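You operate a simulated robot arm through the tools that you are given. There is no shell and no other tool. Be economical: measure what you need, move in short steps, check, and stop when the job is done.

The job below is to be done with a simulated two-armed robot. You get a single attempt, and the scene is never put back.

## Task
Clear the roller flap, shut the gate and unbolt the flap, then lift it.
Fine: roll the red clip tray on to the end stop; no egg may crack.
Where things are to end (x, y in the base frame): red-clip tray within 3 cm of [60, -84].

Only the result counts: the job must be done as asked and must still hold three seconds after the hand-in. Knocking over, shifting, dropping, spilling or breaking anything else fails it.

## Robot
Two 7-joint arms with three-finger grippers on one trunk, on a base that drives. Base frame: it is fixed to the floor where the robot stands at the start and does not move with it; the origin is under the middle of the robot, x ahead of it, y to its left, z up. Readings come in cm, rad, newtons and seconds.
The left shoulder is at the start at [6.9, 12.6, 120.8], the right one opposite. With the tool pointing down near the work surface each hand reaches from about 32 to 82 cm from the robot's upright axis, wherever it stands, measured 20 degrees to its own side. Places, roughly: blue-clip tray [75, 800, 75]; gate arm [30, 20, 80]; green-clip tray [50, 875, 75]; roller flap [70, -30, 70]; slide bolt [30, 10, 80]. Payload 2.94 kg a hand.
The tool frame of a hand sits at the grasp point between the pads (the TCP): z along the fingers, y along the line on which they close. The tips reach 3 cm beyond it. Largest opening 12.8 cm; the body of the gripper starts 9.3 cm behind the TCP.
Orientation is that of the tool frame in the base frame, as a unit quaternion [w, x, y, z]. With the fingers straight down and closing along the base's y, the tool's x points along the base's -x, its y along +y and its z along -z.

## Interface
- The arms move only by the tool apply_moves. It takes "left_moves", "right_moves" or both (then of equal length, played together; a hand with none holds still); each is one flat list of numbers, 7 for each row, row after row: the closure in counts, from 0 (fully open) to 255 (shut), then the shift along the base's x, y, z in cm, then the turn, a rotation vector about the base's x, y, z in rad. In form: [jaw, tx, ty, tz, wx, wy, wz, jaw, tx, ty, tz, wx, wy, wz, ...]. A call has 1 to 10 rows; each row is the pose to reach, as a shift and turn from the pose commanded when the call began. Each row takes 0.2 s and may step no farther than 5 cm and 0.15 rad from the row before; otherwise, or with a gripper value out of range, the whole call is refused. Where a pose cannot be reached the arm comes as near as it can. A force on the tool above 40 N (or 10 N above the force at the start of the call, whichever is more), or a blocked arm, ends the call early, and 0.2 s more pass. Each finger halts on what it meets, pressing with about 25 N; the grip force reading is that of the motor and also rises with nothing between the fingers. The clock runs only during rows and for 0.2 s after the last one: add rows that repeat a pose to give the fingers time. It gives the time, the measured TCP pose, the force on the tool (base axes), the opening and the grip force at its end, in the units of the frame above (readings bear some noise), with the torque about the TCP (base axes, N m) and any sound that the robot's microphone picked up.
- Cameras (640 x 400 px; columns grow to the right, rows downward): "scene" is now at [17.67, -2.57, 136.3]; the picture's right is [-0.39, -0.92, 0.00], its down [-0.55, 0.23, -0.80] and it looks along [0.74, -0.31, -0.60] (base axes); focal length 214 px, centre (320, 200). "left" rides on the left gripper at [6.9, 1.5, -12] in its tool frame; the picture's right is [-0.22, 0.98, 0.00], its down [-0.82, -0.18, -0.54] and it looks along [-0.53, -0.12, 0.84] (tool axes); focal length 251 px, centre (320, 200). "right" rides on the right gripper at [6.9, -1.5, -12] in its tool frame; the picture's right is [0.21, 0.98, 0.00], its down [-0.82, 0.18, -0.54] and it looks along [-0.53, 0.12, 0.84] (tool axes); focal length 251 px, centre (320, 200).
- get_image(camera): a new picture of that camera. No time passes.
- move_column(by): slides the trunk up (or, below 0, down) by that many cm; the arms and the scene camera ride with it, the base frame stays. It gives what a move gives, with no picture.
- steer(legs): drives the robot by 1 to 6 legs, each [ahead, left, turn to the left] in cm, cm and rad, along the robot's own axes; the way and the turn of a leg run together, so that a leg with both is an arc; at most 150 cm and 3.142 rad a leg. The arms and the cameras ride along, it lands a little off, and it stops where it bumps. It gives what a move gives.
- turn_head(pan, tilt): turns the head with the scene camera to pan (to the left, within 1.396 rad either way) and tilt (down, from -0.506 to 1.204), counted from straight ahead of the robot. It gives what a move gives.
- measure_at(camera, pixels): there is no depth. For up to 12 entries [column, row, z] of the newest picture of that camera ("zoom" is the newest enlarged one), the place [x, y] in the base frame at which the ray of that pixel passes the height z, good to about 0.2 cm, but the place of the scene camera against the robot may be out by one fixed shift of up to 1.8 cm in any direction. No time passes.
- zoom(camera, box): a new picture of the part [left, top, right, bottom] of that camera's present view, enlarged. No time passes.
- finish_job(): hands the job in; it is judged then, once.

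Go step by step. Measure first, check grasps and placings, and put right what went wrong. The budget is 80 turns and 58 pictures, counting those below and the enlarged ones. Unless the task says otherwise, let go and move clear before handing in, and close with one line.

The tools are called after "Emit:" as name(argument=value, ...) on one line, values as JSON. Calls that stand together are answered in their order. apply_moves: Moves the arms, as the interface text tells. Its arguments: {"type":"object","properties":{"left_moves":{"type":"array"},"right_moves":{"type":"array"}},"required":[]} The other tools are called the same way: move_column (by) slides the trunk up or down; steer (legs) drives the base; turn_head (pan, tilt) turns the head that bears the scene camera; get_image (camera) takes a picture; measure_at (camera, pixels) gives the place at which the rays of pixels pass given heights; zoom (camera, box) takes an enlarged picture of a part of a camera's view; finish_job () hands the job in.

At the start:

```text
t: 0.0
left_tcp_pos: [47.85, 9.84, 141.34]
left_tcp_rot: [0.0, -0.001, 1.0, -0.001]
left_ft_force: [-0.9, -0.1, -0.4]
left_ft_torque: [-0.02, 0.0, 0.03]
left_finger_gap: 12.79
left_gripper_force: 0.1
right_tcp_pos: [30.95, -27.22, 135.49]
right_tcp_rot: [0.0, 0.0, 1.0, 0.0]
right_ft_force: [1.2, -0.9, -0.2]
right_ft_torque: [-0.02, 0.04, -0.01]
right_finger_gap: 12.79
right_gripper_force: 0.0
trunk travel left (down, up): [-42.5, 12.2]
robot x, y, heading: [-0.18, -0.03, -0.0]
head pan, tilt: [-0.401, 0.639]
```

scene: 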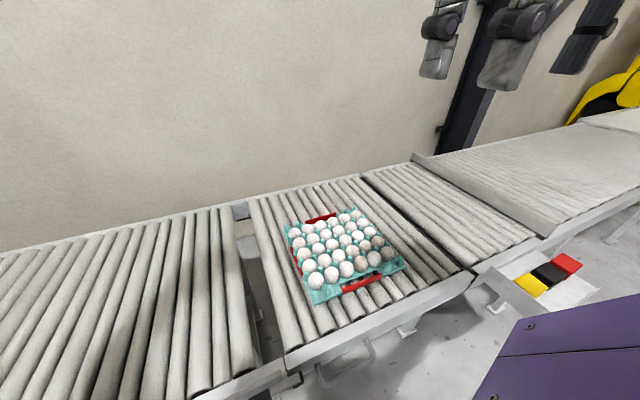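
right: 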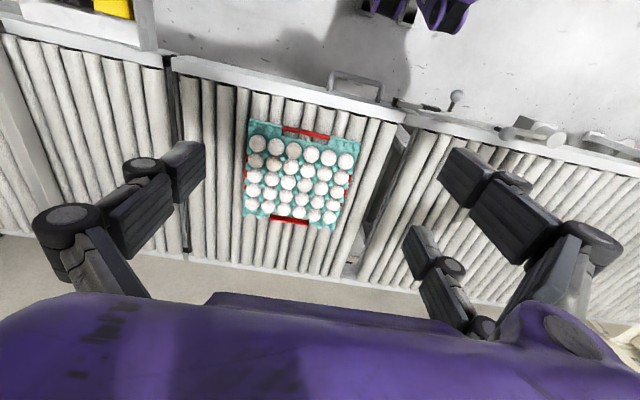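
left: 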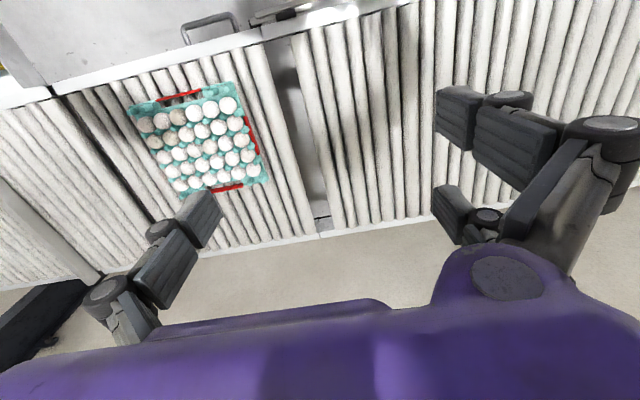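

The egg tray with red clips sits on the roller flap (around pixel 340,255 in scene), with a handle on the flap's near edge and levers (gate arm, bolt) visible in the right camera at (455,100) and (530,135). I'll look left and down at those.

Emit:
measure_at(camera="scene", pixels=[[288, 228, 75], [360, 208, 75], [402, 266, 75], [312, 300, 75], [250, 200, 70], [360, 175, 70], [472, 272, 70], [288, 352, 70], [412, 160, 70], [540, 240, 70], [345, 375, 70], [412, 155, 76]])

Emit:
turn_head(pan=0.3, tilt=0.95)

Emit:
get_image(camera="scene")

Emit:
zoom(camera="right", box=[300, 40, 640, 250])

```text
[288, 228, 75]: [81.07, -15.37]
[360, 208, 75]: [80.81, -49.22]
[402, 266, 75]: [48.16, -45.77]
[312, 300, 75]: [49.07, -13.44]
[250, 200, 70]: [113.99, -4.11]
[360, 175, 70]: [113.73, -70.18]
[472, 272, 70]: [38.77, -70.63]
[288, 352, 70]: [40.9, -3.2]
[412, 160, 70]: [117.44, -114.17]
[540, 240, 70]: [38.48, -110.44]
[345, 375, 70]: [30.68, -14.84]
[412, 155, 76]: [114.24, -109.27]
```

```text
t: 1.1
left_tcp_pos: [47.95, 9.79, 141.38]
left_tcp_rot: [0.0, -0.001, 1.0, -0.001]
left_ft_force: [0.4, 0.6, -0.4]
left_ft_torque: [-0.03, -0.01, 0.01]
left_finger_gap: 12.8
left_gripper_force: 0.1
right_tcp_pos: [30.92, -27.25, 135.45]
right_tcp_rot: [0.0, 0.0, 1.0, 0.0]
right_ft_force: [1.1, -0.2, 0.2]
right_ft_torque: [0.0, 0.0, -0.01]
right_finger_gap: 12.8
right_gripper_force: 0.1
trunk travel left (down, up): [-42.5, 12.2]
robot x, y, heading: [0.17, -0.3, 0.003]
head pan, tilt: [0.3, 0.949]
```

```text
54 pictures are left
```

scene: 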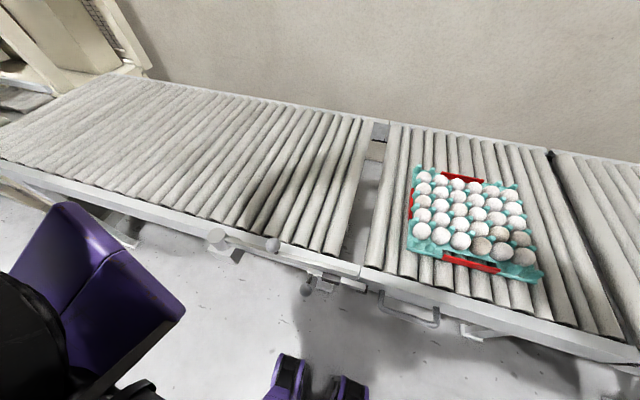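

```text
1.88 times, centred on (470, 145) of right
```

zoom: 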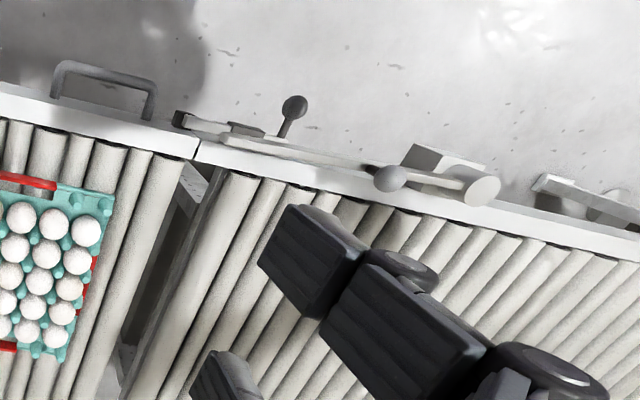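

The near rail shows a knobbed arm (scene 218-272, 240) and a bolt with a knob (310,285). I'll zoom in on them.

Emit:
zoom(camera="scene", box=[190, 200, 350, 300])

Emit:
zoom(camera="scene", box=[290, 220, 490, 345])

Emit:
zoom(camera="left", box=[160, 0, 480, 200])

```text
4.00 times, centred on (270, 250) of scene
```

zoom: 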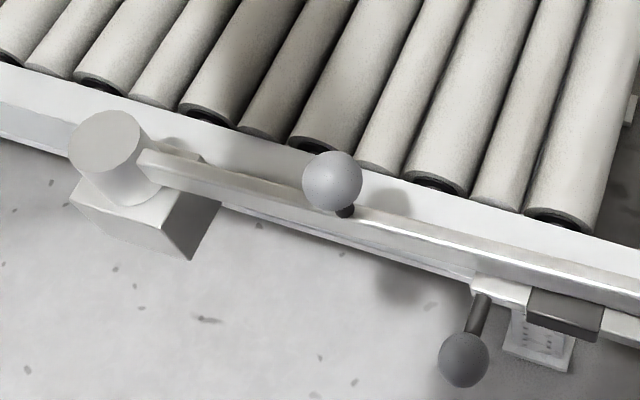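

```text
3.20 times, centred on (390, 282) of scene
```

zoom: 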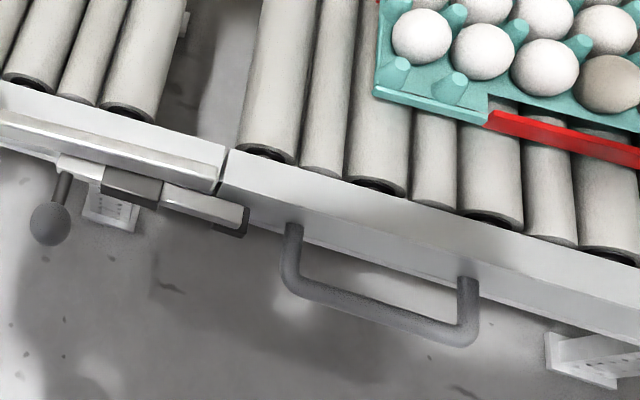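

```text
2.00 times, centred on (320, 100) of left
```

zoom: 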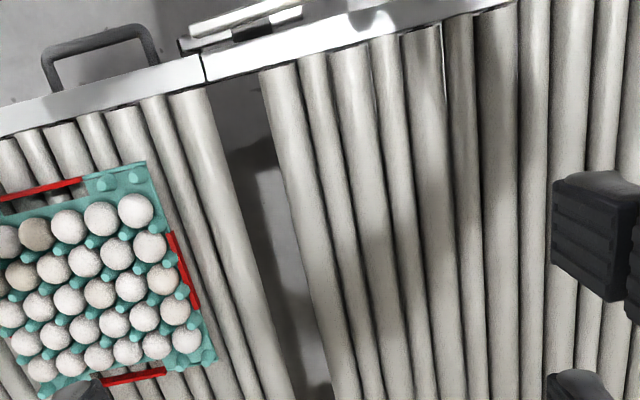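

The gate is a long arm on a vertical post (scene 218,235) lying along the rail with a knob on top; the bolt has a knob pointing at the robot and enters the flap at its left end; the flap handle is at (410,310). Next I look at the downstream end stop and hinge.

Emit:
measure_at(camera="scene", pixels=[[217, 233, 80], [273, 244, 82], [350, 270, 78], [306, 289, 75], [382, 295, 68], [437, 322, 68], [362, 265, 70], [555, 155, 70], [376, 122, 70]])

Emit:
turn_head(pan=-0.9, tilt=0.7)

Emit:
get_image(camera="scene")

```text
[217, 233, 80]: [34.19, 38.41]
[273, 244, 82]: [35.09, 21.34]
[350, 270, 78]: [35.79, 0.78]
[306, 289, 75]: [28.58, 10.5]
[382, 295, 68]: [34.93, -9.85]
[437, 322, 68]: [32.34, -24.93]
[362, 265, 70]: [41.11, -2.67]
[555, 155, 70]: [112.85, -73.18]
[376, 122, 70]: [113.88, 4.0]
```

```text
t: 2.5
left_tcp_pos: [47.88, 9.88, 141.46]
left_tcp_rot: [0.0, -0.001, 1.0, -0.001]
left_ft_force: [0.3, 0.0, 0.4]
left_ft_torque: [-0.01, -0.03, 0.06]
left_finger_gap: 12.79
left_gripper_force: 0.0
right_tcp_pos: [30.91, -27.36, 135.43]
right_tcp_rot: [-0.001, 0.0, 1.0, 0.001]
right_ft_force: [-0.5, 0.3, -0.1]
right_ft_torque: [0.02, 0.0, 0.01]
right_finger_gap: 12.82
right_gripper_force: 0.0
trunk travel left (down, up): [-42.5, 12.2]
robot x, y, heading: [0.2, -0.23, 0.0]
head pan, tilt: [-0.901, 0.7]
```

```text
49 pictures are left
```

scene: 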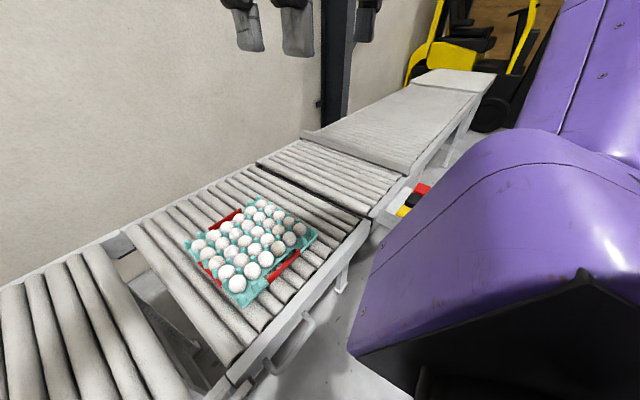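

The end stop seems to be the raised step at the far section (scene 320,140). I'll calibrate the tray and step positions with the hand cameras, which carry no shift, and drive to the right so that the tray path is in reach.

Emit:
measure_at(camera="right", pixels=[[250, 122, 73], [360, 143, 73], [330, 228, 73], [243, 213, 73], [172, 65, 70], [404, 115, 70], [186, 258, 70], [455, 96, 75], [330, 75, 68], [380, 95, 68]])

Emit:
steer(legs=[[0, -38, 0]])

Emit:
turn_head(pan=-0.5, tilt=0.75)

Emit:
get_image(camera="scene")

Emit:
get_image(camera="right")

```text
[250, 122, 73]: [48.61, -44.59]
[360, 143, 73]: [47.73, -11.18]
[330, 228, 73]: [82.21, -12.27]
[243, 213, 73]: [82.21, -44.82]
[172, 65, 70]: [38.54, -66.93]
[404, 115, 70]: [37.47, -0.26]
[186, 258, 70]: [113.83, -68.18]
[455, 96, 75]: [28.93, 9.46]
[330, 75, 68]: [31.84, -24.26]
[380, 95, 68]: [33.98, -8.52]
```

```text
t: 6.4
left_tcp_pos: [47.83, -29.05, 141.39]
left_tcp_rot: [0.0, 0.001, 1.0, 0.0]
left_ft_force: [0.2, 0.3, -0.3]
left_ft_torque: [-0.02, 0.02, -0.01]
left_finger_gap: 12.81
left_gripper_force: 0.0
right_tcp_pos: [30.8, -66.15, 135.55]
right_tcp_rot: [0.0, 0.001, 1.0, 0.0]
right_ft_force: [0.6, 0.5, 0.0]
right_ft_torque: [-0.02, 0.0, 0.01]
right_finger_gap: 12.79
right_gripper_force: 0.1
trunk travel left (down, up): [-42.5, 12.2]
robot x, y, heading: [-0.01, -38.92, 0.001]
head pan, tilt: [-0.901, 0.7]
```

```text
t: 7.3
left_tcp_pos: [47.82, -29.09, 141.47]
left_tcp_rot: [0.001, 0.001, 1.0, -0.001]
left_ft_force: [-0.5, 0.1, 0.0]
left_ft_torque: [0.01, 0.0, 0.01]
left_finger_gap: 12.8
left_gripper_force: 0.1
right_tcp_pos: [30.78, -66.3, 135.35]
right_tcp_rot: [0.0, 0.002, 1.0, 0.0]
right_ft_force: [0.0, -0.1, 0.3]
right_ft_torque: [0.04, 0.0, 0.0]
right_finger_gap: 12.8
right_gripper_force: 0.0
trunk travel left (down, up): [-42.5, 12.2]
robot x, y, heading: [-0.19, -38.67, -0.005]
head pan, tilt: [-0.499, 0.75]
```

```text
48 pictures are left
```

scene: 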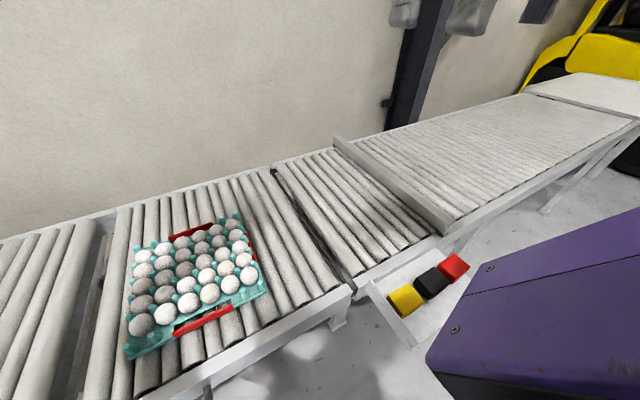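

```text
47 pictures are left
```

right: 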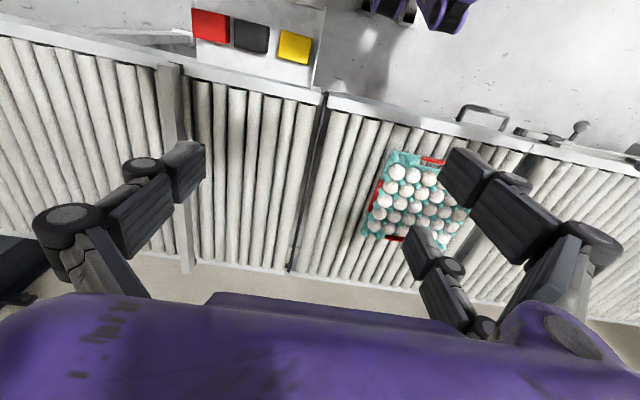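

The end stop is the beam at right-camera columns ~165-190. I'll measure it and the tray.

Emit:
measure_at(camera="right", pixels=[[183, 80, 74], [195, 262, 74], [160, 70, 74], [325, 95, 70], [290, 270, 70], [391, 150, 73], [361, 240, 73], [195, 262, 70], [183, 80, 70]])

Emit:
measure_at(camera="scene", pixels=[[335, 140, 76], [447, 233, 76], [128, 358, 73], [267, 293, 73], [237, 213, 73], [137, 248, 73], [449, 235, 70], [340, 150, 70]])

Emit:
zoom(camera="scene", box=[100, 180, 300, 380])

```text
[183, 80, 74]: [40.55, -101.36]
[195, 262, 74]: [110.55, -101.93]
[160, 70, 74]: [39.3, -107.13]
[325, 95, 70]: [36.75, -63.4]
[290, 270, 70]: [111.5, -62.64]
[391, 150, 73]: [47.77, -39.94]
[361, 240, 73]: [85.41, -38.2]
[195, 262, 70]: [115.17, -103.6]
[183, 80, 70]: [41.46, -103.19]
```

```text
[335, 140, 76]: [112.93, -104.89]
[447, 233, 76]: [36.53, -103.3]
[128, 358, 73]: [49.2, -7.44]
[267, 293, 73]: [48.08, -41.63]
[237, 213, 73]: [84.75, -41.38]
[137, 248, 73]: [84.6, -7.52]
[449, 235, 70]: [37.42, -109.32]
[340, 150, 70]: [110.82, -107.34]
```

```text
2.00 times, centred on (200, 280) of scene
```

zoom: 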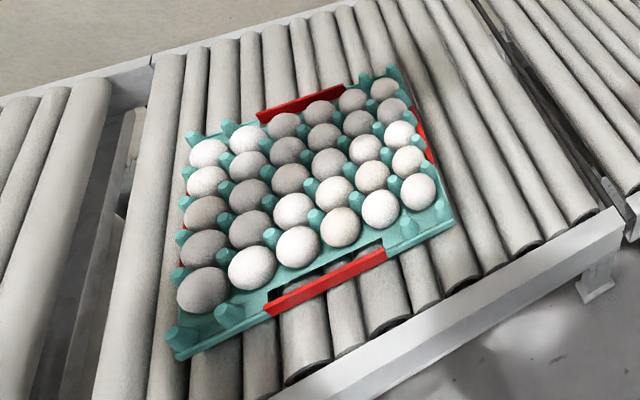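

Combining both views of the right camera puts the tray at about [60.7, -28], 30 × 30 cm, with its rim at z≈81, rollers at ≈76 and the end-stop face at y≈-99.5, which fits the target. I'll bring the left hand, turned -90° so both open fingers push as a wide fork, to the +y side of the tray, staying high at first.

Emit:
apply_moves(left_moves=[0, 1.27, 2.6, -2.5, 0, 0, -0.15, 0, 2.54, 5.2, -5, 0, 0, -0.3, 0, 3.8, 7.8, -7.5, 0, 0, -0.45, 0, 5.1, 10.4, -10, 0, 0, -0.6, 0, 6.4, 13, -12.5, 0, 0, -0.75, 0, 7.6, 15.6, -15, 0, 0, -0.9, 0, 8.9, 18.2, -17.5, 0, 0, -1.05, 0, 10.2, 20.8, -20, 0, 0, -1.2, 0, 11.4, 23.4, -22.5, 0, 0, -1.35, 0, 12.7, 26, -25, 0, 0, -1.5])

Emit:
apply_moves(left_moves=[0, 0, 1, -3, 0, 0, -0.07, 0, 0, 2, -6, -0.12, 0, -0.07, 0, 0, 3, -9, -0.25, 0, -0.07, 0, 0, 3, -9, -0.25, 0, -0.07])

Emit:
get_image(camera="left")

```text
t: 9.5
left_tcp_pos: [40.47, -27.15, 116.04]
left_tcp_rot: [0.001, 0.671, 0.741, 0.005]
left_ft_force: [0.3, -0.2, -0.3]
left_ft_torque: [0.01, 0.0, 0.01]
left_finger_gap: 12.8
left_gripper_force: 0.0
left hand out of reach, approached as far as the arm can: row 5, 6, 7, 8, 9, 10
right_tcp_pos: [30.75, -66.36, 135.5]
right_tcp_rot: [0.0, 0.002, 1.0, 0.0]
right_ft_force: [0.5, -1.1, -0.5]
right_ft_torque: [-0.02, 0.03, -0.03]
right_finger_gap: 12.82
right_gripper_force: 0.1
trunk travel left (down, up): [-42.5, 12.2]
robot x, y, heading: [-0.17, -39.27, -0.003]
head pan, tilt: [-0.499, 0.75]
```

```text
t: 10.5
left_tcp_pos: [35.34, -28.47, 109.35]
left_tcp_rot: [0.086, 0.701, 0.702, -0.09]
left_ft_force: [0.0, -0.5, 0.1]
left_ft_torque: [0.03, -0.01, -0.01]
left_finger_gap: 12.77
left_gripper_force: 0.0
left hand out of reach, approached as far as the arm can: row 1, 2, 3, 4
right_tcp_pos: [30.73, -66.16, 135.45]
right_tcp_rot: [-0.001, 0.002, 1.0, 0.001]
right_ft_force: [-0.3, 0.1, 0.3]
right_ft_torque: [0.0, -0.02, 0.01]
right_finger_gap: 12.81
right_gripper_force: 0.1
trunk travel left (down, up): [-42.5, 12.2]
robot x, y, heading: [-0.03, -38.72, -0.003]
head pan, tilt: [-0.499, 0.75]
```

```text
45 pictures are left
```

left: 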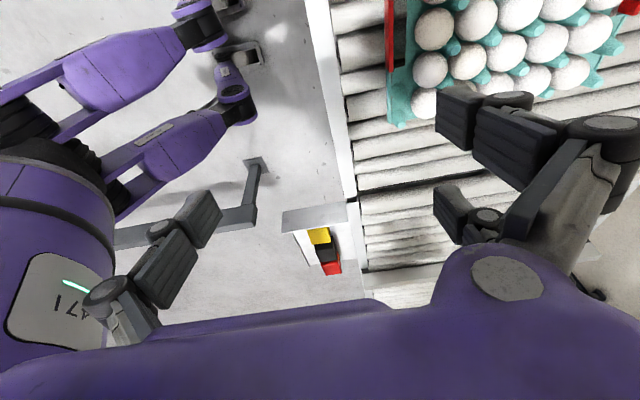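

The left arm cannot hold the -90° turn out there (its wrist limits it), whereas the right arm, mirrored, should. I'll turn the left hand back and park it, then drive left and use the right hand.

Emit:
apply_moves(left_moves=[0, 0, 1, 2, 0.12, 0, 0, 0, 0, 2, 4, 0.25, 0, 0])

Emit:
apply_moves(left_moves=[0, 0, 1, 3, 0, 0, 0.15, 0, 0, 2, 6, 0, 0, 0.3, 0, 0, 3, 9, 0, 0, 0.45, 0, 0, 4, 12, 0, 0, 0.6, 0, 0, 5, 15, 0, 0, 0.75, 0, 0, 6, 18, 0, 0, 0.9, 0, 0, 7, 21, 0, 0, 1.05, 0, 0, 9, 23, 0, 0, 1.2, 0, 0, 11, 24, 0, 0, 1.35, 0, 0, 13, 25, 0, 0, 1.5])

Emit:
steer(legs=[[0, 29, 0]])

```text
t: 11.1
left_tcp_pos: [35.05, -26.62, 113.26]
left_tcp_rot: [-0.004, 0.708, 0.707, -0.003]
left_ft_force: [-1.1, 1.0, -0.9]
left_ft_torque: [0.01, 0.0, 0.01]
left_finger_gap: 12.82
left_gripper_force: 0.0
right_tcp_pos: [30.75, -66.3, 135.42]
right_tcp_rot: [0.0, 0.002, 1.0, 0.0]
right_ft_force: [-0.4, 0.2, -0.4]
right_ft_torque: [0.0, 0.0, -0.04]
right_finger_gap: 12.81
right_gripper_force: 0.1
trunk travel left (down, up): [-42.5, 12.2]
robot x, y, heading: [0.18, -38.7, -0.002]
head pan, tilt: [-0.499, 0.75]
```

```text
t: 13.3
left_tcp_pos: [35.79, -16.0, 135.04]
left_tcp_rot: [0.001, 0.036, 0.999, -0.005]
left_ft_force: [0.7, 0.1, 0.8]
left_ft_torque: [-0.01, 0.02, 0.03]
left_finger_gap: 12.79
left_gripper_force: 0.0
left hand out of reach, approached as far as the arm can: row 9, 10
right_tcp_pos: [30.66, -66.33, 135.41]
right_tcp_rot: [0.0, 0.002, 1.0, 0.0]
right_ft_force: [-0.7, 1.2, -0.1]
right_ft_torque: [0.0, -0.02, -0.02]
right_finger_gap: 12.8
right_gripper_force: 0.1
trunk travel left (down, up): [-42.5, 12.2]
robot x, y, heading: [-0.37, -38.54, -0.001]
head pan, tilt: [-0.499, 0.75]
```

```text
t: 16.5
left_tcp_pos: [36.07, 13.28, 135.06]
left_tcp_rot: [0.0, 0.038, 0.999, -0.005]
left_ft_force: [-0.5, 0.2, 0.0]
left_ft_torque: [-0.01, -0.01, 0.01]
left_finger_gap: 12.81
left_gripper_force: 0.0
right_tcp_pos: [30.84, -36.83, 135.41]
right_tcp_rot: [0.0, 0.002, 1.0, 0.0]
right_ft_force: [-0.4, 0.3, -0.1]
right_ft_torque: [0.01, -0.01, 0.02]
right_finger_gap: 12.82
right_gripper_force: 0.0
trunk travel left (down, up): [-42.5, 12.2]
robot x, y, heading: [-0.04, -9.26, -0.005]
head pan, tilt: [-0.499, 0.75]
```

Moving the right hand over to the +y side of the tray, turned -90°, while the left hand moves aside.

Emit:
apply_moves(right_moves=[0, 2.8, 3, -2.2, 0, 0, -0.15, 0, 5.6, 6, -4.4, 0, 0, -0.3, 0, 8.4, 9, -6.6, 0, 0, -0.45, 0, 11.2, 12, -8.8, 0, 0, -0.6, 0, 14, 15, -11, 0, 0, -0.75, 0, 16.8, 18, -13.2, 0, 0, -0.9, 0, 19.6, 21, -15.4, 0, 0, -1.05, 0, 22.4, 24, -17.6, 0, 0, -1.2, 0, 25.2, 27, -19.8, 0, 0, -1.35, 0, 28, 30, -22, 0, 0, -1.5], left_moves=[0, 0, 1.2, 0, 0, 0, 0, 0, 0, 2.4, 0, 0, 0, 0, 0, 0, 3.6, 0, 0, 0, 0, 0, 0, 4.8, 0, 0, 0, 0, 0, 0, 6, 0, 0, 0, 0, 0, 0, 7.2, 0, 0, 0, 0, 0, 0, 8.4, 0, 0, 0, 0, 0, 0, 9.6, 0, 0, 0, 0, 0, 0, 10.8, 0, 0, 0, 0, 0, 0, 12, 0, 0, 0, 0])

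Emit:
get_image(camera="right")

```text
t: 18.7
left_tcp_pos: [39.31, 20.61, 130.51]
left_tcp_rot: [0.0, 0.038, 0.999, -0.006]
left_ft_force: [-1.1, -0.3, -0.4]
left_ft_torque: [-0.03, 0.03, 0.01]
left_finger_gap: 12.79
left_gripper_force: 0.0
left hand out of reach, approached as far as the arm can: row 1, 2, 3, 4, 5, 6, 7, 8, 9, 10
right_tcp_pos: [56.72, -26.0, 121.07]
right_tcp_rot: [0.0, 0.683, 0.73, 0.0]
right_ft_force: [-0.4, 0.2, -0.7]
right_ft_torque: [0.02, 0.01, 0.02]
right_finger_gap: 12.8
right_gripper_force: 0.0
right hand out of reach, approached as far as the arm can: row 7, 8, 9, 10
trunk travel left (down, up): [-42.5, 12.2]
robot x, y, heading: [0.29, -9.85, -0.009]
head pan, tilt: [-0.499, 0.75]
```

```text
44 pictures are left
```

right: 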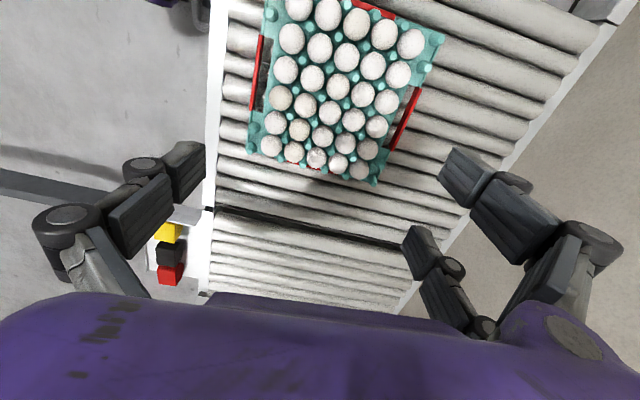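

The right hand can hold this turn only when working to its own right, so I'll drive the robot further left by 27 cm, bringing the hand past the tray's +y edge.

Emit:
steer(legs=[[0, 27, 0]])

Emit:
apply_moves(right_moves=[0, 0.5, 0, -4, 0, 0, -0.07, 0, 1, 0, -8, -0.1, 0, -0.07, 0, 1.5, 0, -12, -0.2, 0, -0.07, 0, 2, 0, -16, -0.25, 0, -0.07, 0, 2.5, 0, -20, -0.25, 0, -0.07, 0, 3, 0, -24, -0.25, 0, -0.07, 0, 3.5, 0, -24, -0.25, 0, -0.07])

Emit:
get_image(camera="right")

```text
t: 21.6
left_tcp_pos: [39.22, 47.6, 130.65]
left_tcp_rot: [0.002, 0.038, 0.999, -0.006]
left_ft_force: [0.8, 0.4, 0.6]
left_ft_torque: [-0.02, 0.01, 0.02]
left_finger_gap: 12.82
left_gripper_force: 0.1
right_tcp_pos: [56.86, 1.08, 120.99]
right_tcp_rot: [0.001, 0.682, 0.731, 0.001]
right_ft_force: [0.5, 0.3, -0.1]
right_ft_torque: [0.0, 0.03, -0.01]
right_finger_gap: 12.81
right_gripper_force: 0.1
trunk travel left (down, up): [-42.5, 12.2]
robot x, y, heading: [0.3, 17.66, -0.002]
head pan, tilt: [-0.499, 0.75]
```

```text
t: 23.2
left_tcp_pos: [39.33, 47.45, 130.54]
left_tcp_rot: [0.001, 0.037, 0.999, -0.006]
left_ft_force: [0.6, 0.2, 0.7]
left_ft_torque: [0.0, 0.01, 0.01]
left_finger_gap: 12.79
left_gripper_force: 0.2
right_tcp_pos: [55.58, -3.61, 100.86]
right_tcp_rot: [0.085, 0.702, 0.701, -0.09]
right_ft_force: [-0.1, 0.1, -0.3]
right_ft_torque: [-0.03, 0.02, -0.03]
right_finger_gap: 12.8
right_gripper_force: 0.1
right hand out of reach, approached as far as the arm can: row 2, 3, 4, 5, 6, 7
trunk travel left (down, up): [-42.5, 12.2]
robot x, y, heading: [0.12, 18.15, -0.006]
head pan, tilt: [-0.499, 0.75]
```

```text
43 pictures are left
```

right: 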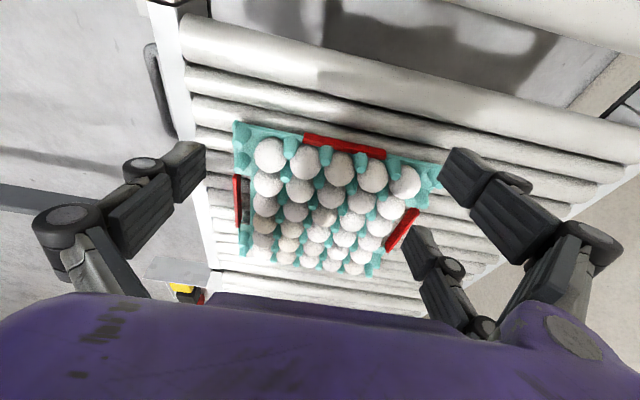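

The tray's +y rim with its red clip (right cam 345,145) is ahead of the fingers; heights near the work surface may be easier to reach, so I'll descend step by step.

Emit:
apply_moves(right_moves=[0, 0, 0, -4, 0, 0, 0, 0, 0, 0, -8, 0, 0, 0, 0, 0, 0, -12, 0, 0, 0])

Emit:
apply_moves(right_moves=[0, 2, 0.5, 0, 0, 0, 0, 0, 4, 1, 0, 0, 0, 0])

Emit:
get_image(camera="right")

```text
t: 24.0
left_tcp_pos: [39.21, 47.53, 130.6]
left_tcp_rot: [0.001, 0.038, 0.999, -0.006]
left_ft_force: [0.9, 0.5, -0.2]
left_ft_torque: [-0.02, 0.01, -0.03]
left_finger_gap: 12.8
left_gripper_force: 0.1
right_tcp_pos: [54.46, -4.81, 94.43]
right_tcp_rot: [0.085, 0.702, 0.702, -0.09]
right_ft_force: [-0.2, 0.2, -1.0]
right_ft_torque: [-0.03, -0.01, -0.02]
right_finger_gap: 12.81
right_gripper_force: 0.0
right hand out of reach, approached as far as the arm can: row 1, 2, 3
trunk travel left (down, up): [-42.5, 12.2]
robot x, y, heading: [0.13, 17.94, -0.008]
head pan, tilt: [-0.499, 0.75]
```

```text
t: 24.6
left_tcp_pos: [39.18, 47.52, 130.49]
left_tcp_rot: [0.0, 0.037, 0.999, -0.006]
left_ft_force: [-0.6, -0.5, 0.3]
left_ft_torque: [-0.03, 0.02, 0.04]
left_finger_gap: 12.79
left_gripper_force: 0.0
right_tcp_pos: [55.65, -5.36, 95.37]
right_tcp_rot: [0.085, 0.701, 0.702, -0.089]
right_ft_force: [0.9, 0.3, 0.4]
right_ft_torque: [0.03, 0.03, -0.04]
right_finger_gap: 12.81
right_gripper_force: 0.0
right hand out of reach, approached as far as the arm can: row 1, 2
trunk travel left (down, up): [-42.5, 12.2]
robot x, y, heading: [0.31, 17.89, -0.007]
head pan, tilt: [-0.499, 0.75]
```

```text
42 pictures are left
```

right: 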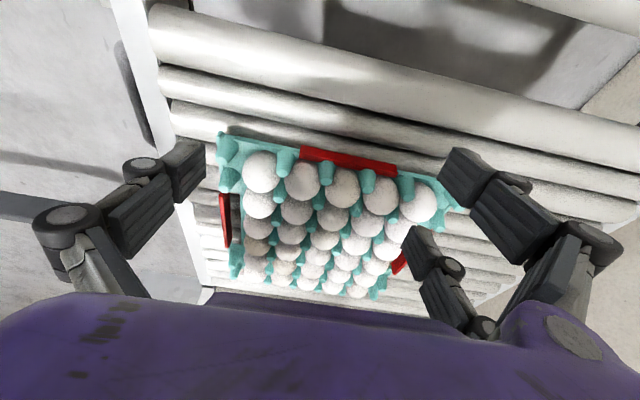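

The arm is joint-limited here, so I'll let the base and column do the travel: 5 cm ahead, then the trunk down 13 cm.

Emit:
steer(legs=[[5, 0, 0]])

Emit:
move_column(by=-12.5)

Emit:
get_image(camera="right")

Emit:
get_image(camera="scene")

```text
t: 25.6
left_tcp_pos: [44.05, 47.66, 130.75]
left_tcp_rot: [0.002, 0.036, 0.999, -0.006]
left_ft_force: [0.4, -0.4, 0.6]
left_ft_torque: [-0.02, 0.04, -0.03]
left_finger_gap: 12.79
left_gripper_force: 0.1
right_tcp_pos: [60.61, -5.41, 95.41]
right_tcp_rot: [0.086, 0.701, 0.702, -0.089]
right_ft_force: [-0.6, 0.2, -0.2]
right_ft_torque: [0.01, 0.01, -0.01]
right_finger_gap: 12.78
right_gripper_force: 0.1
trunk travel left (down, up): [-42.5, 12.2]
robot x, y, heading: [5.38, 17.96, -0.004]
head pan, tilt: [-0.499, 0.75]
```

```text
t: 27.1
left_tcp_pos: [47.29, 47.49, 114.14]
left_tcp_rot: [-0.063, 0.036, 0.997, -0.009]
left_ft_force: [-0.3, -0.6, 0.6]
left_ft_torque: [0.03, 0.0, 0.03]
left_finger_gap: 12.78
left_gripper_force: 0.0
right_tcp_pos: [60.73, -5.22, 82.93]
right_tcp_rot: [0.086, 0.702, 0.701, -0.089]
right_ft_force: [0.3, 0.8, 0.4]
right_ft_torque: [-0.01, 0.01, -0.02]
right_finger_gap: 12.8
right_gripper_force: 0.1
trunk travel left (down, up): [-30.0, 24.7]
robot x, y, heading: [5.22, 17.89, -0.008]
head pan, tilt: [-0.499, 0.75]
```

```text
41 pictures are left
```

right: 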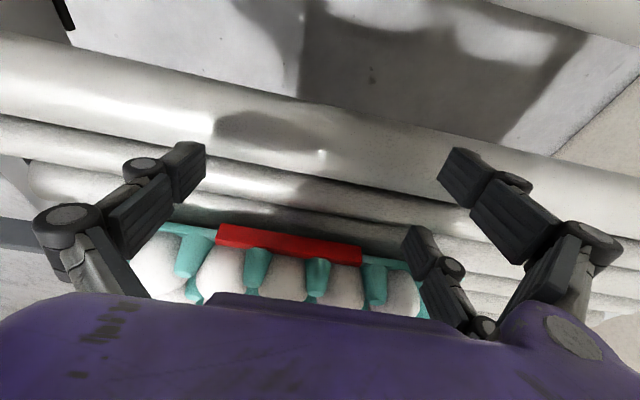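

```text
40 pictures are left
```

scene: 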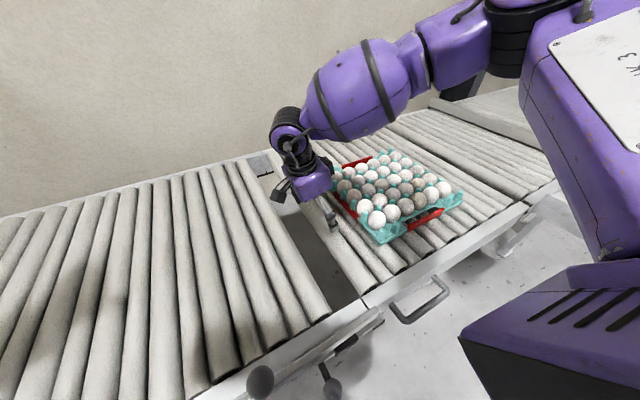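

The fork straddles the clip on the tray's +y face with about 7 cm to go. I'll lower 2 cm so that the tips meet the tray's base, and zoom to check.

Emit:
move_column(by=-2)

Emit:
apply_moves(right_moves=[0, 0, -1, 0, 0, 0, 0, 0, 0, -2, 0, 0, 0, 0, 0, 0, -3, 0, 0, 0, 0, 0, 0, -4, 0, 0, 0, 0])

Emit:
zoom(camera="scene", box=[240, 130, 480, 280])

Emit:
get_image(camera="right")

```text
t: 27.8
left_tcp_pos: [47.44, 47.32, 111.9]
left_tcp_rot: [-0.064, 0.036, 0.997, -0.01]
left_ft_force: [0.3, 0.0, 0.0]
left_ft_torque: [0.01, -0.02, 0.01]
left_finger_gap: 12.8
left_gripper_force: 0.0
right_tcp_pos: [60.7, -5.46, 80.87]
right_tcp_rot: [0.085, 0.702, 0.702, -0.09]
right_ft_force: [0.0, 0.2, -0.4]
right_ft_torque: [0.0, 0.0, -0.01]
right_finger_gap: 12.79
right_gripper_force: 0.1
trunk travel left (down, up): [-28.0, 26.7]
robot x, y, heading: [5.25, 17.51, -0.005]
head pan, tilt: [-0.499, 0.75]
```

```text
t: 28.8
left_tcp_pos: [47.46, 47.32, 112.0]
left_tcp_rot: [-0.064, 0.037, 0.997, -0.01]
left_ft_force: [0.1, 0.3, 0.1]
left_ft_torque: [0.02, -0.01, 0.0]
left_finger_gap: 12.79
left_gripper_force: 0.1
right_tcp_pos: [60.83, -9.51, 81.07]
right_tcp_rot: [0.086, 0.702, 0.701, -0.088]
right_ft_force: [4.1, -2.3, 24.5]
right_ft_torque: [0.85, -1.8, -0.25]
right_finger_gap: 12.93
right_gripper_force: 0.0
trunk travel left (down, up): [-28.0, 26.7]
robot x, y, heading: [5.17, 17.79, -0.006]
head pan, tilt: [-0.499, 0.75]
```

```text
2.67 times, centred on (360, 205) of scene
```

zoom: 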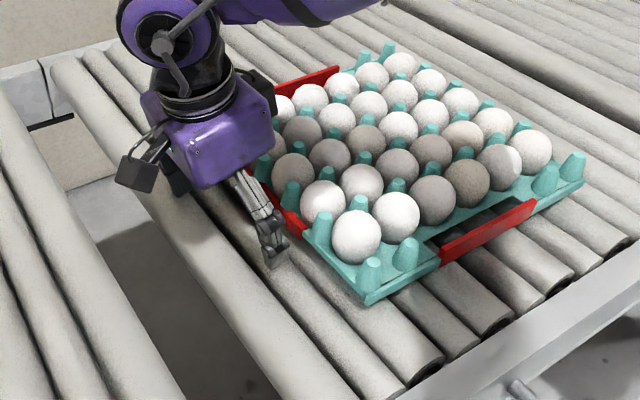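

```text
38 pictures are left
```

right: 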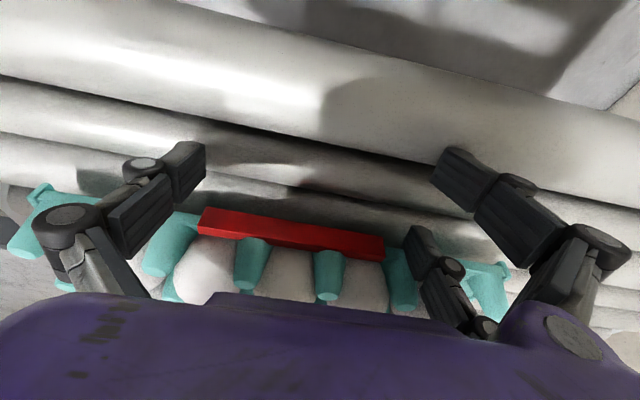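

The tool reads +24.5 N upward: the tips touch a roller crest at z≈78.1. I'll raise 1.4 cm and then creep to the tray.

Emit:
apply_moves(right_moves=[0, 0, 0, 0.7, 0, 0, 0, 0, 0, 0, 1.4, 0, 0, 0, 0, 0, -0.5, 1.4, 0, 0, 0, 0, 0, -1, 1.4, 0, 0, 0, 0, 0, -1.5, 1.4, 0, 0, 0, 0, 0, -2, 1.4, 0, 0, 0])

Emit:
get_image(camera="right")

```text
t: 30.2
left_tcp_pos: [47.48, 47.38, 112.04]
left_tcp_rot: [-0.066, 0.036, 0.997, -0.01]
left_ft_force: [0.6, 0.2, -0.8]
left_ft_torque: [-0.02, 0.01, 0.0]
left_finger_gap: 12.78
left_gripper_force: 0.0
right_tcp_pos: [60.78, -11.44, 82.25]
right_tcp_rot: [0.085, 0.702, 0.702, -0.09]
right_ft_force: [-0.1, 0.6, 0.3]
right_ft_torque: [0.0, 0.0, -0.02]
right_finger_gap: 12.8
right_gripper_force: 0.1
trunk travel left (down, up): [-28.0, 26.7]
robot x, y, heading: [5.32, 17.68, -0.005]
head pan, tilt: [-0.499, 0.75]
```

```text
37 pictures are left
```

right: 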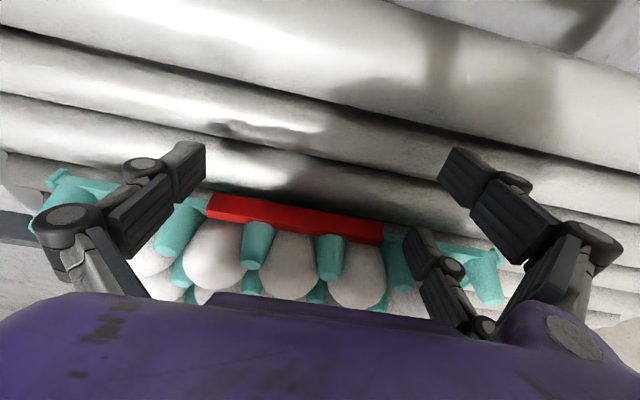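

Nearly at contact. Pushing slowly for 6 cm at 5 cm/s.

Emit:
apply_moves(right_moves=[0, 0, -0.5, 0, 0, 0, 0, 0, 0, -1, 0, 0, 0, 0, 0, 0, -1.6, 0, 0, 0, 0, 0, 0, -2.4, 0, 0, 0, 0, 0, 0, -3.3, 0, 0, 0, 0, 0, 0, -4.2, 0, 0, 0, 0, 0, 0, -5, 0, 0, 0, 0, 0, 0, -5.6, 0, 0, 0, 0, 0, 0, -6, 0, 0, 0, 0])

Emit:
get_image(camera="right")

Emit:
zoom(camera="scene", box=[240, 130, 480, 280])

```text
t: 32.2
left_tcp_pos: [47.47, 47.38, 111.93]
left_tcp_rot: [-0.065, 0.037, 0.997, -0.009]
left_ft_force: [-0.1, -0.6, -0.3]
left_ft_torque: [0.03, -0.01, 0.0]
left_finger_gap: 12.81
left_gripper_force: 0.3
right_tcp_pos: [60.88, -17.53, 82.3]
right_tcp_rot: [0.085, 0.701, 0.702, -0.09]
right_ft_force: [0.3, 0.4, -0.6]
right_ft_torque: [-0.01, 0.01, -0.01]
right_finger_gap: 12.77
right_gripper_force: 0.1
trunk travel left (down, up): [-28.0, 26.7]
robot x, y, heading: [5.14, 17.22, -0.005]
head pan, tilt: [-0.499, 0.75]
```

```text
36 pictures are left
```

right: 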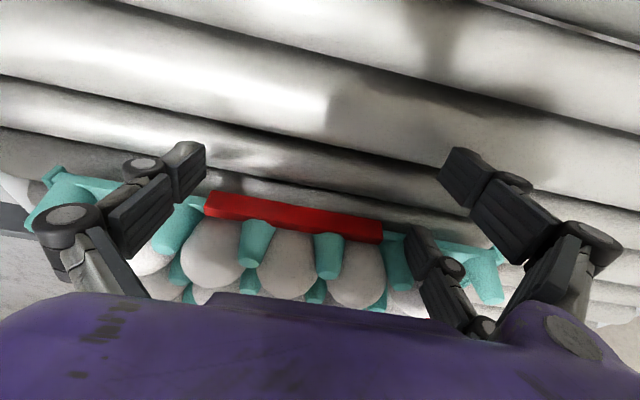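

```text
2.67 times, centred on (360, 205) of scene
```

zoom: 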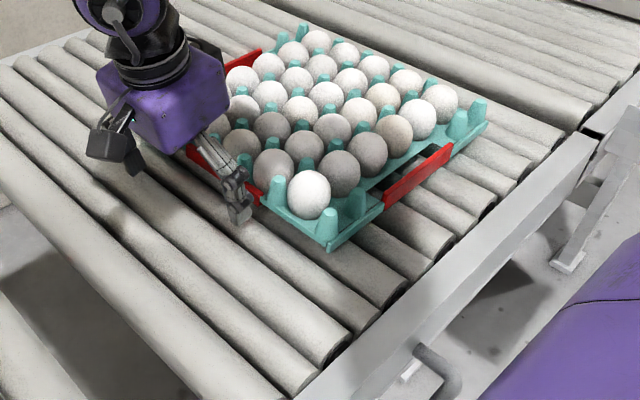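

The push works well: no force, and the tray moved squarely. Continuing in gentle ramped strokes.

Emit:
apply_moves(right_moves=[0, 0, -0.7, 0, 0, 0, 0, 0, 0, -1.9, 0, 0, 0, 0, 0, 0, -3.4, 0, 0, 0, 0, 0, 0, -5, 0, 0, 0, 0, 0, 0, -6.7, 0, 0, 0, 0, 0, 0, -8.4, 0, 0, 0, 0, 0, 0, -10, 0, 0, 0, 0, 0, 0, -11.3, 0, 0, 0, 0, 0, 0, -12.2, 0, 0, 0, 0, 0, 0, -12.7, 0, 0, 0, 0])

Emit:
apply_moves(right_moves=[0, 0, -0.7, 0, 0, 0, 0, 0, 0, -1.9, 0, 0, 0, 0, 0, 0, -3.4, 0, 0, 0, 0, 0, 0, -5, 0, 0, 0, 0, 0, 0, -6.7, 0, 0, 0, 0, 0, 0, -8.4, 0, 0, 0, 0, 0, 0, -10, 0, 0, 0, 0, 0, 0, -11.3, 0, 0, 0, 0, 0, 0, -12.2, 0, 0, 0, 0, 0, 0, -12.7, 0, 0, 0, 0])

Emit:
get_image(camera="scene")

```text
t: 34.4
left_tcp_pos: [47.56, 47.43, 111.95]
left_tcp_rot: [-0.065, 0.037, 0.997, -0.01]
left_ft_force: [0.5, 0.5, -0.7]
left_ft_torque: [0.0, 0.03, 0.01]
left_finger_gap: 12.79
left_gripper_force: 0.1
right_tcp_pos: [60.91, -29.99, 82.25]
right_tcp_rot: [0.085, 0.701, 0.702, -0.09]
right_ft_force: [0.4, -0.3, -0.1]
right_ft_torque: [0.01, 0.01, 0.0]
right_finger_gap: 12.8
right_gripper_force: 0.1
trunk travel left (down, up): [-28.0, 26.7]
robot x, y, heading: [5.04, 18.1, -0.005]
head pan, tilt: [-0.499, 0.75]
```

```text
t: 36.6
left_tcp_pos: [47.5, 47.39, 111.96]
left_tcp_rot: [-0.065, 0.037, 0.997, -0.01]
left_ft_force: [-0.9, -0.3, 0.3]
left_ft_torque: [-0.01, -0.04, 0.0]
left_finger_gap: 12.8
left_gripper_force: 0.1
right_tcp_pos: [60.79, -42.89, 82.33]
right_tcp_rot: [0.085, 0.702, 0.702, -0.091]
right_ft_force: [-0.6, 0.2, 0.3]
right_ft_torque: [-0.01, -0.01, 0.01]
right_finger_gap: 12.82
right_gripper_force: 0.1
trunk travel left (down, up): [-28.0, 26.7]
robot x, y, heading: [5.26, 17.37, -0.009]
head pan, tilt: [-0.499, 0.75]
```

```text
34 pictures are left
```

scene: 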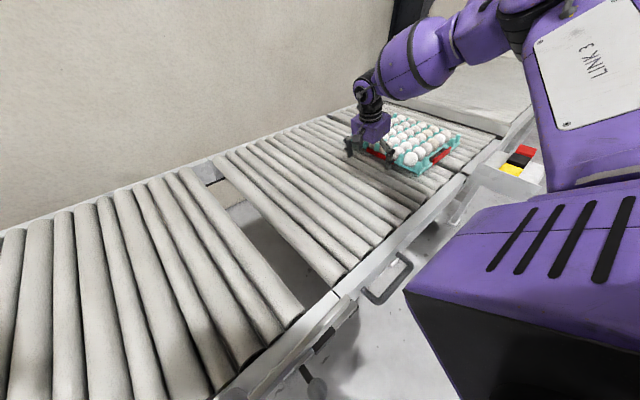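

The tray's leading part is on the downstream section. The arm is near its reach limit, so I'll back it off, drive the base right, and carry on.

Emit:
apply_moves(right_moves=[0, 0, 4, 0, 0, 0, 0, 0, 0, 9, 0, 0, 0, 0, 0, 0, 14, 0, 0, 0, 0, 0, 0, 19, 0, 0, 0, 0, 0, 0, 24, 0, 0, 0, 0, 0, 0, 28, 0, 0, 0, 0])

Emit:
steer(legs=[[0, -25, 0]])

Emit:
get_image(camera="right")

```text
t: 38.0
left_tcp_pos: [47.51, 47.42, 111.97]
left_tcp_rot: [-0.066, 0.036, 0.997, -0.009]
left_ft_force: [0.1, 0.9, 0.2]
left_ft_torque: [-0.01, -0.01, -0.01]
left_finger_gap: 12.82
left_gripper_force: 0.0
right_tcp_pos: [60.69, -14.71, 82.33]
right_tcp_rot: [0.084, 0.702, 0.702, -0.089]
right_ft_force: [0.4, 0.8, -0.5]
right_ft_torque: [0.0, 0.0, -0.02]
right_finger_gap: 12.83
right_gripper_force: 0.1
trunk travel left (down, up): [-28.0, 26.7]
robot x, y, heading: [5.27, 18.01, -0.006]
head pan, tilt: [-0.499, 0.75]
```

```text
t: 40.8
left_tcp_pos: [47.35, 22.27, 111.98]
left_tcp_rot: [-0.065, 0.036, 0.997, -0.01]
left_ft_force: [0.0, 0.0, 0.1]
left_ft_torque: [0.01, 0.0, -0.03]
left_finger_gap: 12.81
left_gripper_force: 0.1
right_tcp_pos: [60.55, -39.72, 82.36]
right_tcp_rot: [0.085, 0.701, 0.702, -0.09]
right_ft_force: [-0.2, 0.3, -0.4]
right_ft_torque: [0.0, 0.0, 0.05]
right_finger_gap: 12.81
right_gripper_force: 0.1
trunk travel left (down, up): [-28.0, 26.7]
robot x, y, heading: [5.0, -7.3, -0.006]
head pan, tilt: [-0.499, 0.75]
```

```text
33 pictures are left
```

right: 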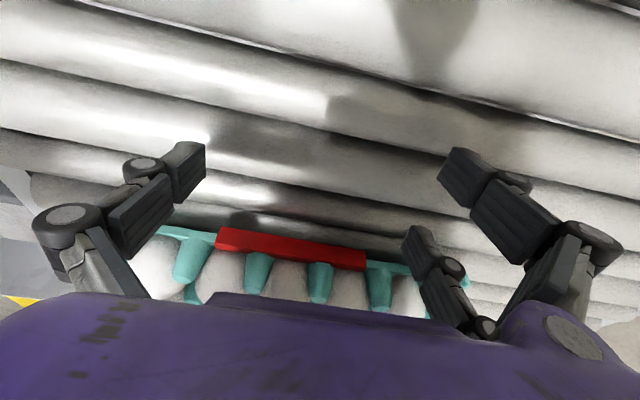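

The tray waits about 6 cm ahead. Two more gentle strokes, then a creep to the stop.

Emit:
apply_moves(right_moves=[0, 0, -0.7, 0, 0, 0, 0, 0, 0, -1.7, 0, 0, 0, 0, 0, 0, -2.8, 0, 0, 0, 0, 0, 0, -3.9, 0, 0, 0, 0, 0, 0, -5, 0, 0, 0, 0, 0, 0, -6.2, 0, 0, 0, 0, 0, 0, -7.4, 0, 0, 0, 0, 0, 0, -8.6, 0, 0, 0, 0, 0, 0, -9.6, 0, 0, 0, 0, 0, 0, -10.2, 0, 0, 0, 0])

Emit:
apply_moves(right_moves=[0, 0, -0.7, 0, 0, 0, 0, 0, 0, -1.9, 0, 0, 0, 0, 0, 0, -3.3, 0, 0, 0, 0, 0, 0, -4.7, 0, 0, 0, 0, 0, 0, -6.1, 0, 0, 0, 0, 0, 0, -7.4, 0, 0, 0, 0, 0, 0, -8.6, 0, 0, 0, 0, 0, 0, -9.6, 0, 0, 0, 0, 0, 0, -10.4, 0, 0, 0, 0, 0, 0, -11, 0, 0, 0, 0])

Emit:
get_image(camera="scene")

Emit:
get_image(camera="right")

```text
t: 43.0
left_tcp_pos: [47.32, 22.34, 111.94]
left_tcp_rot: [-0.064, 0.036, 0.997, -0.01]
left_ft_force: [0.7, -1.2, -0.3]
left_ft_torque: [0.02, 0.04, 0.03]
left_finger_gap: 12.78
left_gripper_force: 0.0
right_tcp_pos: [60.6, -49.98, 82.38]
right_tcp_rot: [0.085, 0.701, 0.702, -0.089]
right_ft_force: [-0.1, 0.2, -0.2]
right_ft_torque: [0.0, -0.02, 0.06]
right_finger_gap: 12.81
right_gripper_force: 0.0
trunk travel left (down, up): [-28.0, 26.7]
robot x, y, heading: [5.45, -7.31, -0.006]
head pan, tilt: [-0.499, 0.75]
```

```text
t: 45.2
left_tcp_pos: [47.37, 22.31, 112.0]
left_tcp_rot: [-0.066, 0.036, 0.997, -0.01]
left_ft_force: [-0.1, -0.8, -0.1]
left_ft_torque: [0.01, -0.02, 0.01]
left_finger_gap: 12.8
left_gripper_force: 0.1
right_tcp_pos: [60.52, -60.97, 82.36]
right_tcp_rot: [0.084, 0.7, 0.703, -0.091]
right_ft_force: [-0.4, -0.9, 0.7]
right_ft_torque: [0.01, 0.02, -0.01]
right_finger_gap: 12.8
right_gripper_force: 0.0
trunk travel left (down, up): [-28.0, 26.7]
robot x, y, heading: [5.35, -7.11, -0.003]
head pan, tilt: [-0.499, 0.75]
```

```text
32 pictures are left
```

scene: 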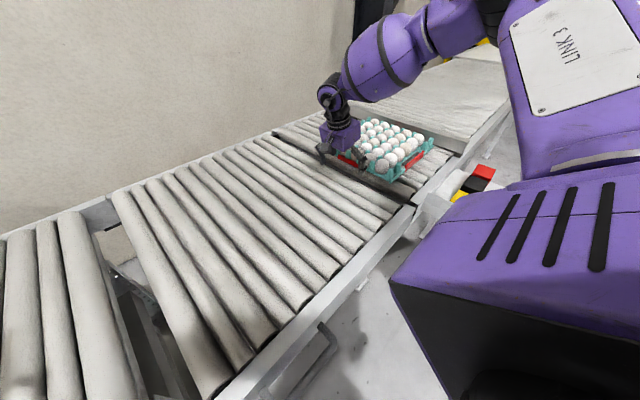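

```text
31 pictures are left
```

right: 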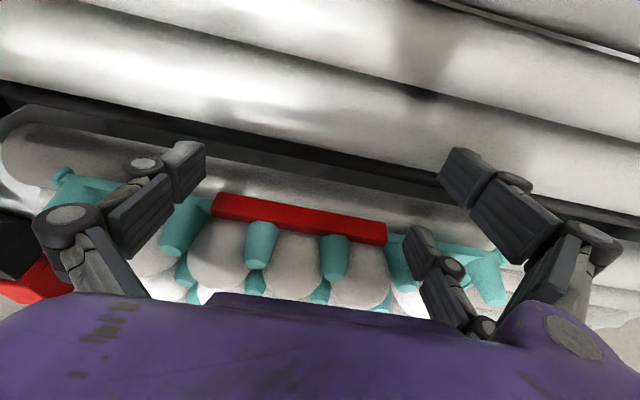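

About 6 cm remain. Creeping at 2 cm/s.

Emit:
apply_moves(right_moves=[0, 0, -0.4, 0, 0, 0, 0, 0, 0, -0.8, 0, 0, 0, 0, 0, 0, -1.2, 0, 0, 0, 0, 0, 0, -1.6, 0, 0, 0, 0, 0, 0, -2, 0, 0, 0, 0, 0, 0, -2.4, 0, 0, 0, 0, 0, 0, -2.8, 0, 0, 0, 0, 0, 0, -3.2, 0, 0, 0, 0, 0, 0, -3.6, 0, 0, 0, 0, 0, 0, -4, 0, 0, 0, 0])

Emit:
apply_moves(right_moves=[0, 0, -0.3, 0, 0, 0, 0, 0, 0, -0.6, 0, 0, 0, 0, 0, 0, -0.9, 0, 0, 0, 0, 0, 0, -1.2, 0, 0, 0, 0, 0, 0, -1.5, 0, 0, 0, 0])

Emit:
get_image(camera="right")

```text
t: 47.4
left_tcp_pos: [47.46, 22.28, 111.91]
left_tcp_rot: [-0.064, 0.036, 0.997, -0.01]
left_ft_force: [-0.4, 0.5, 0.2]
left_ft_torque: [0.02, 0.01, -0.01]
left_finger_gap: 12.77
left_gripper_force: 0.1
right_tcp_pos: [60.51, -64.93, 82.3]
right_tcp_rot: [0.085, 0.7, 0.703, -0.09]
right_ft_force: [0.7, -0.2, -0.5]
right_ft_torque: [0.02, -0.01, 0.01]
right_finger_gap: 12.81
right_gripper_force: 0.0
trunk travel left (down, up): [-28.0, 26.7]
robot x, y, heading: [4.98, -7.47, -0.003]
head pan, tilt: [-0.499, 0.75]
```

```text
t: 48.6
left_tcp_pos: [47.26, 22.65, 111.85]
left_tcp_rot: [-0.065, 0.034, 0.997, -0.011]
left_ft_force: [0.5, 0.5, -0.6]
left_ft_torque: [0.0, 0.0, 0.0]
left_finger_gap: 12.81
left_gripper_force: 0.0
right_tcp_pos: [60.78, -65.92, 82.45]
right_tcp_rot: [0.086, 0.7, 0.704, -0.089]
right_ft_force: [-2.5, 23.5, -1.8]
right_ft_torque: [0.0, -0.1, 1.48]
right_finger_gap: 12.83
right_gripper_force: 0.0
trunk travel left (down, up): [-28.0, 26.7]
robot x, y, heading: [5.19, -7.57, -0.003]
head pan, tilt: [-0.499, 0.75]
```

```text
30 pictures are left
```

right: 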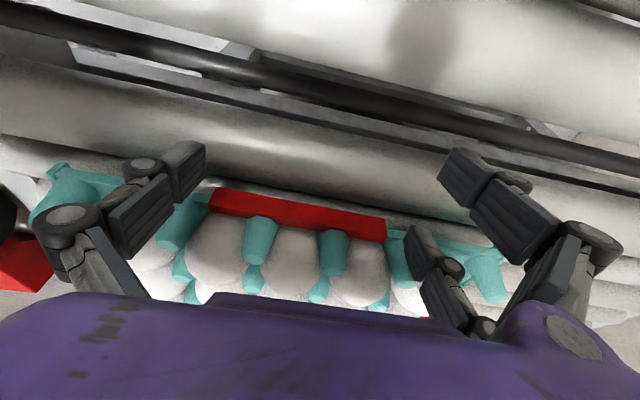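

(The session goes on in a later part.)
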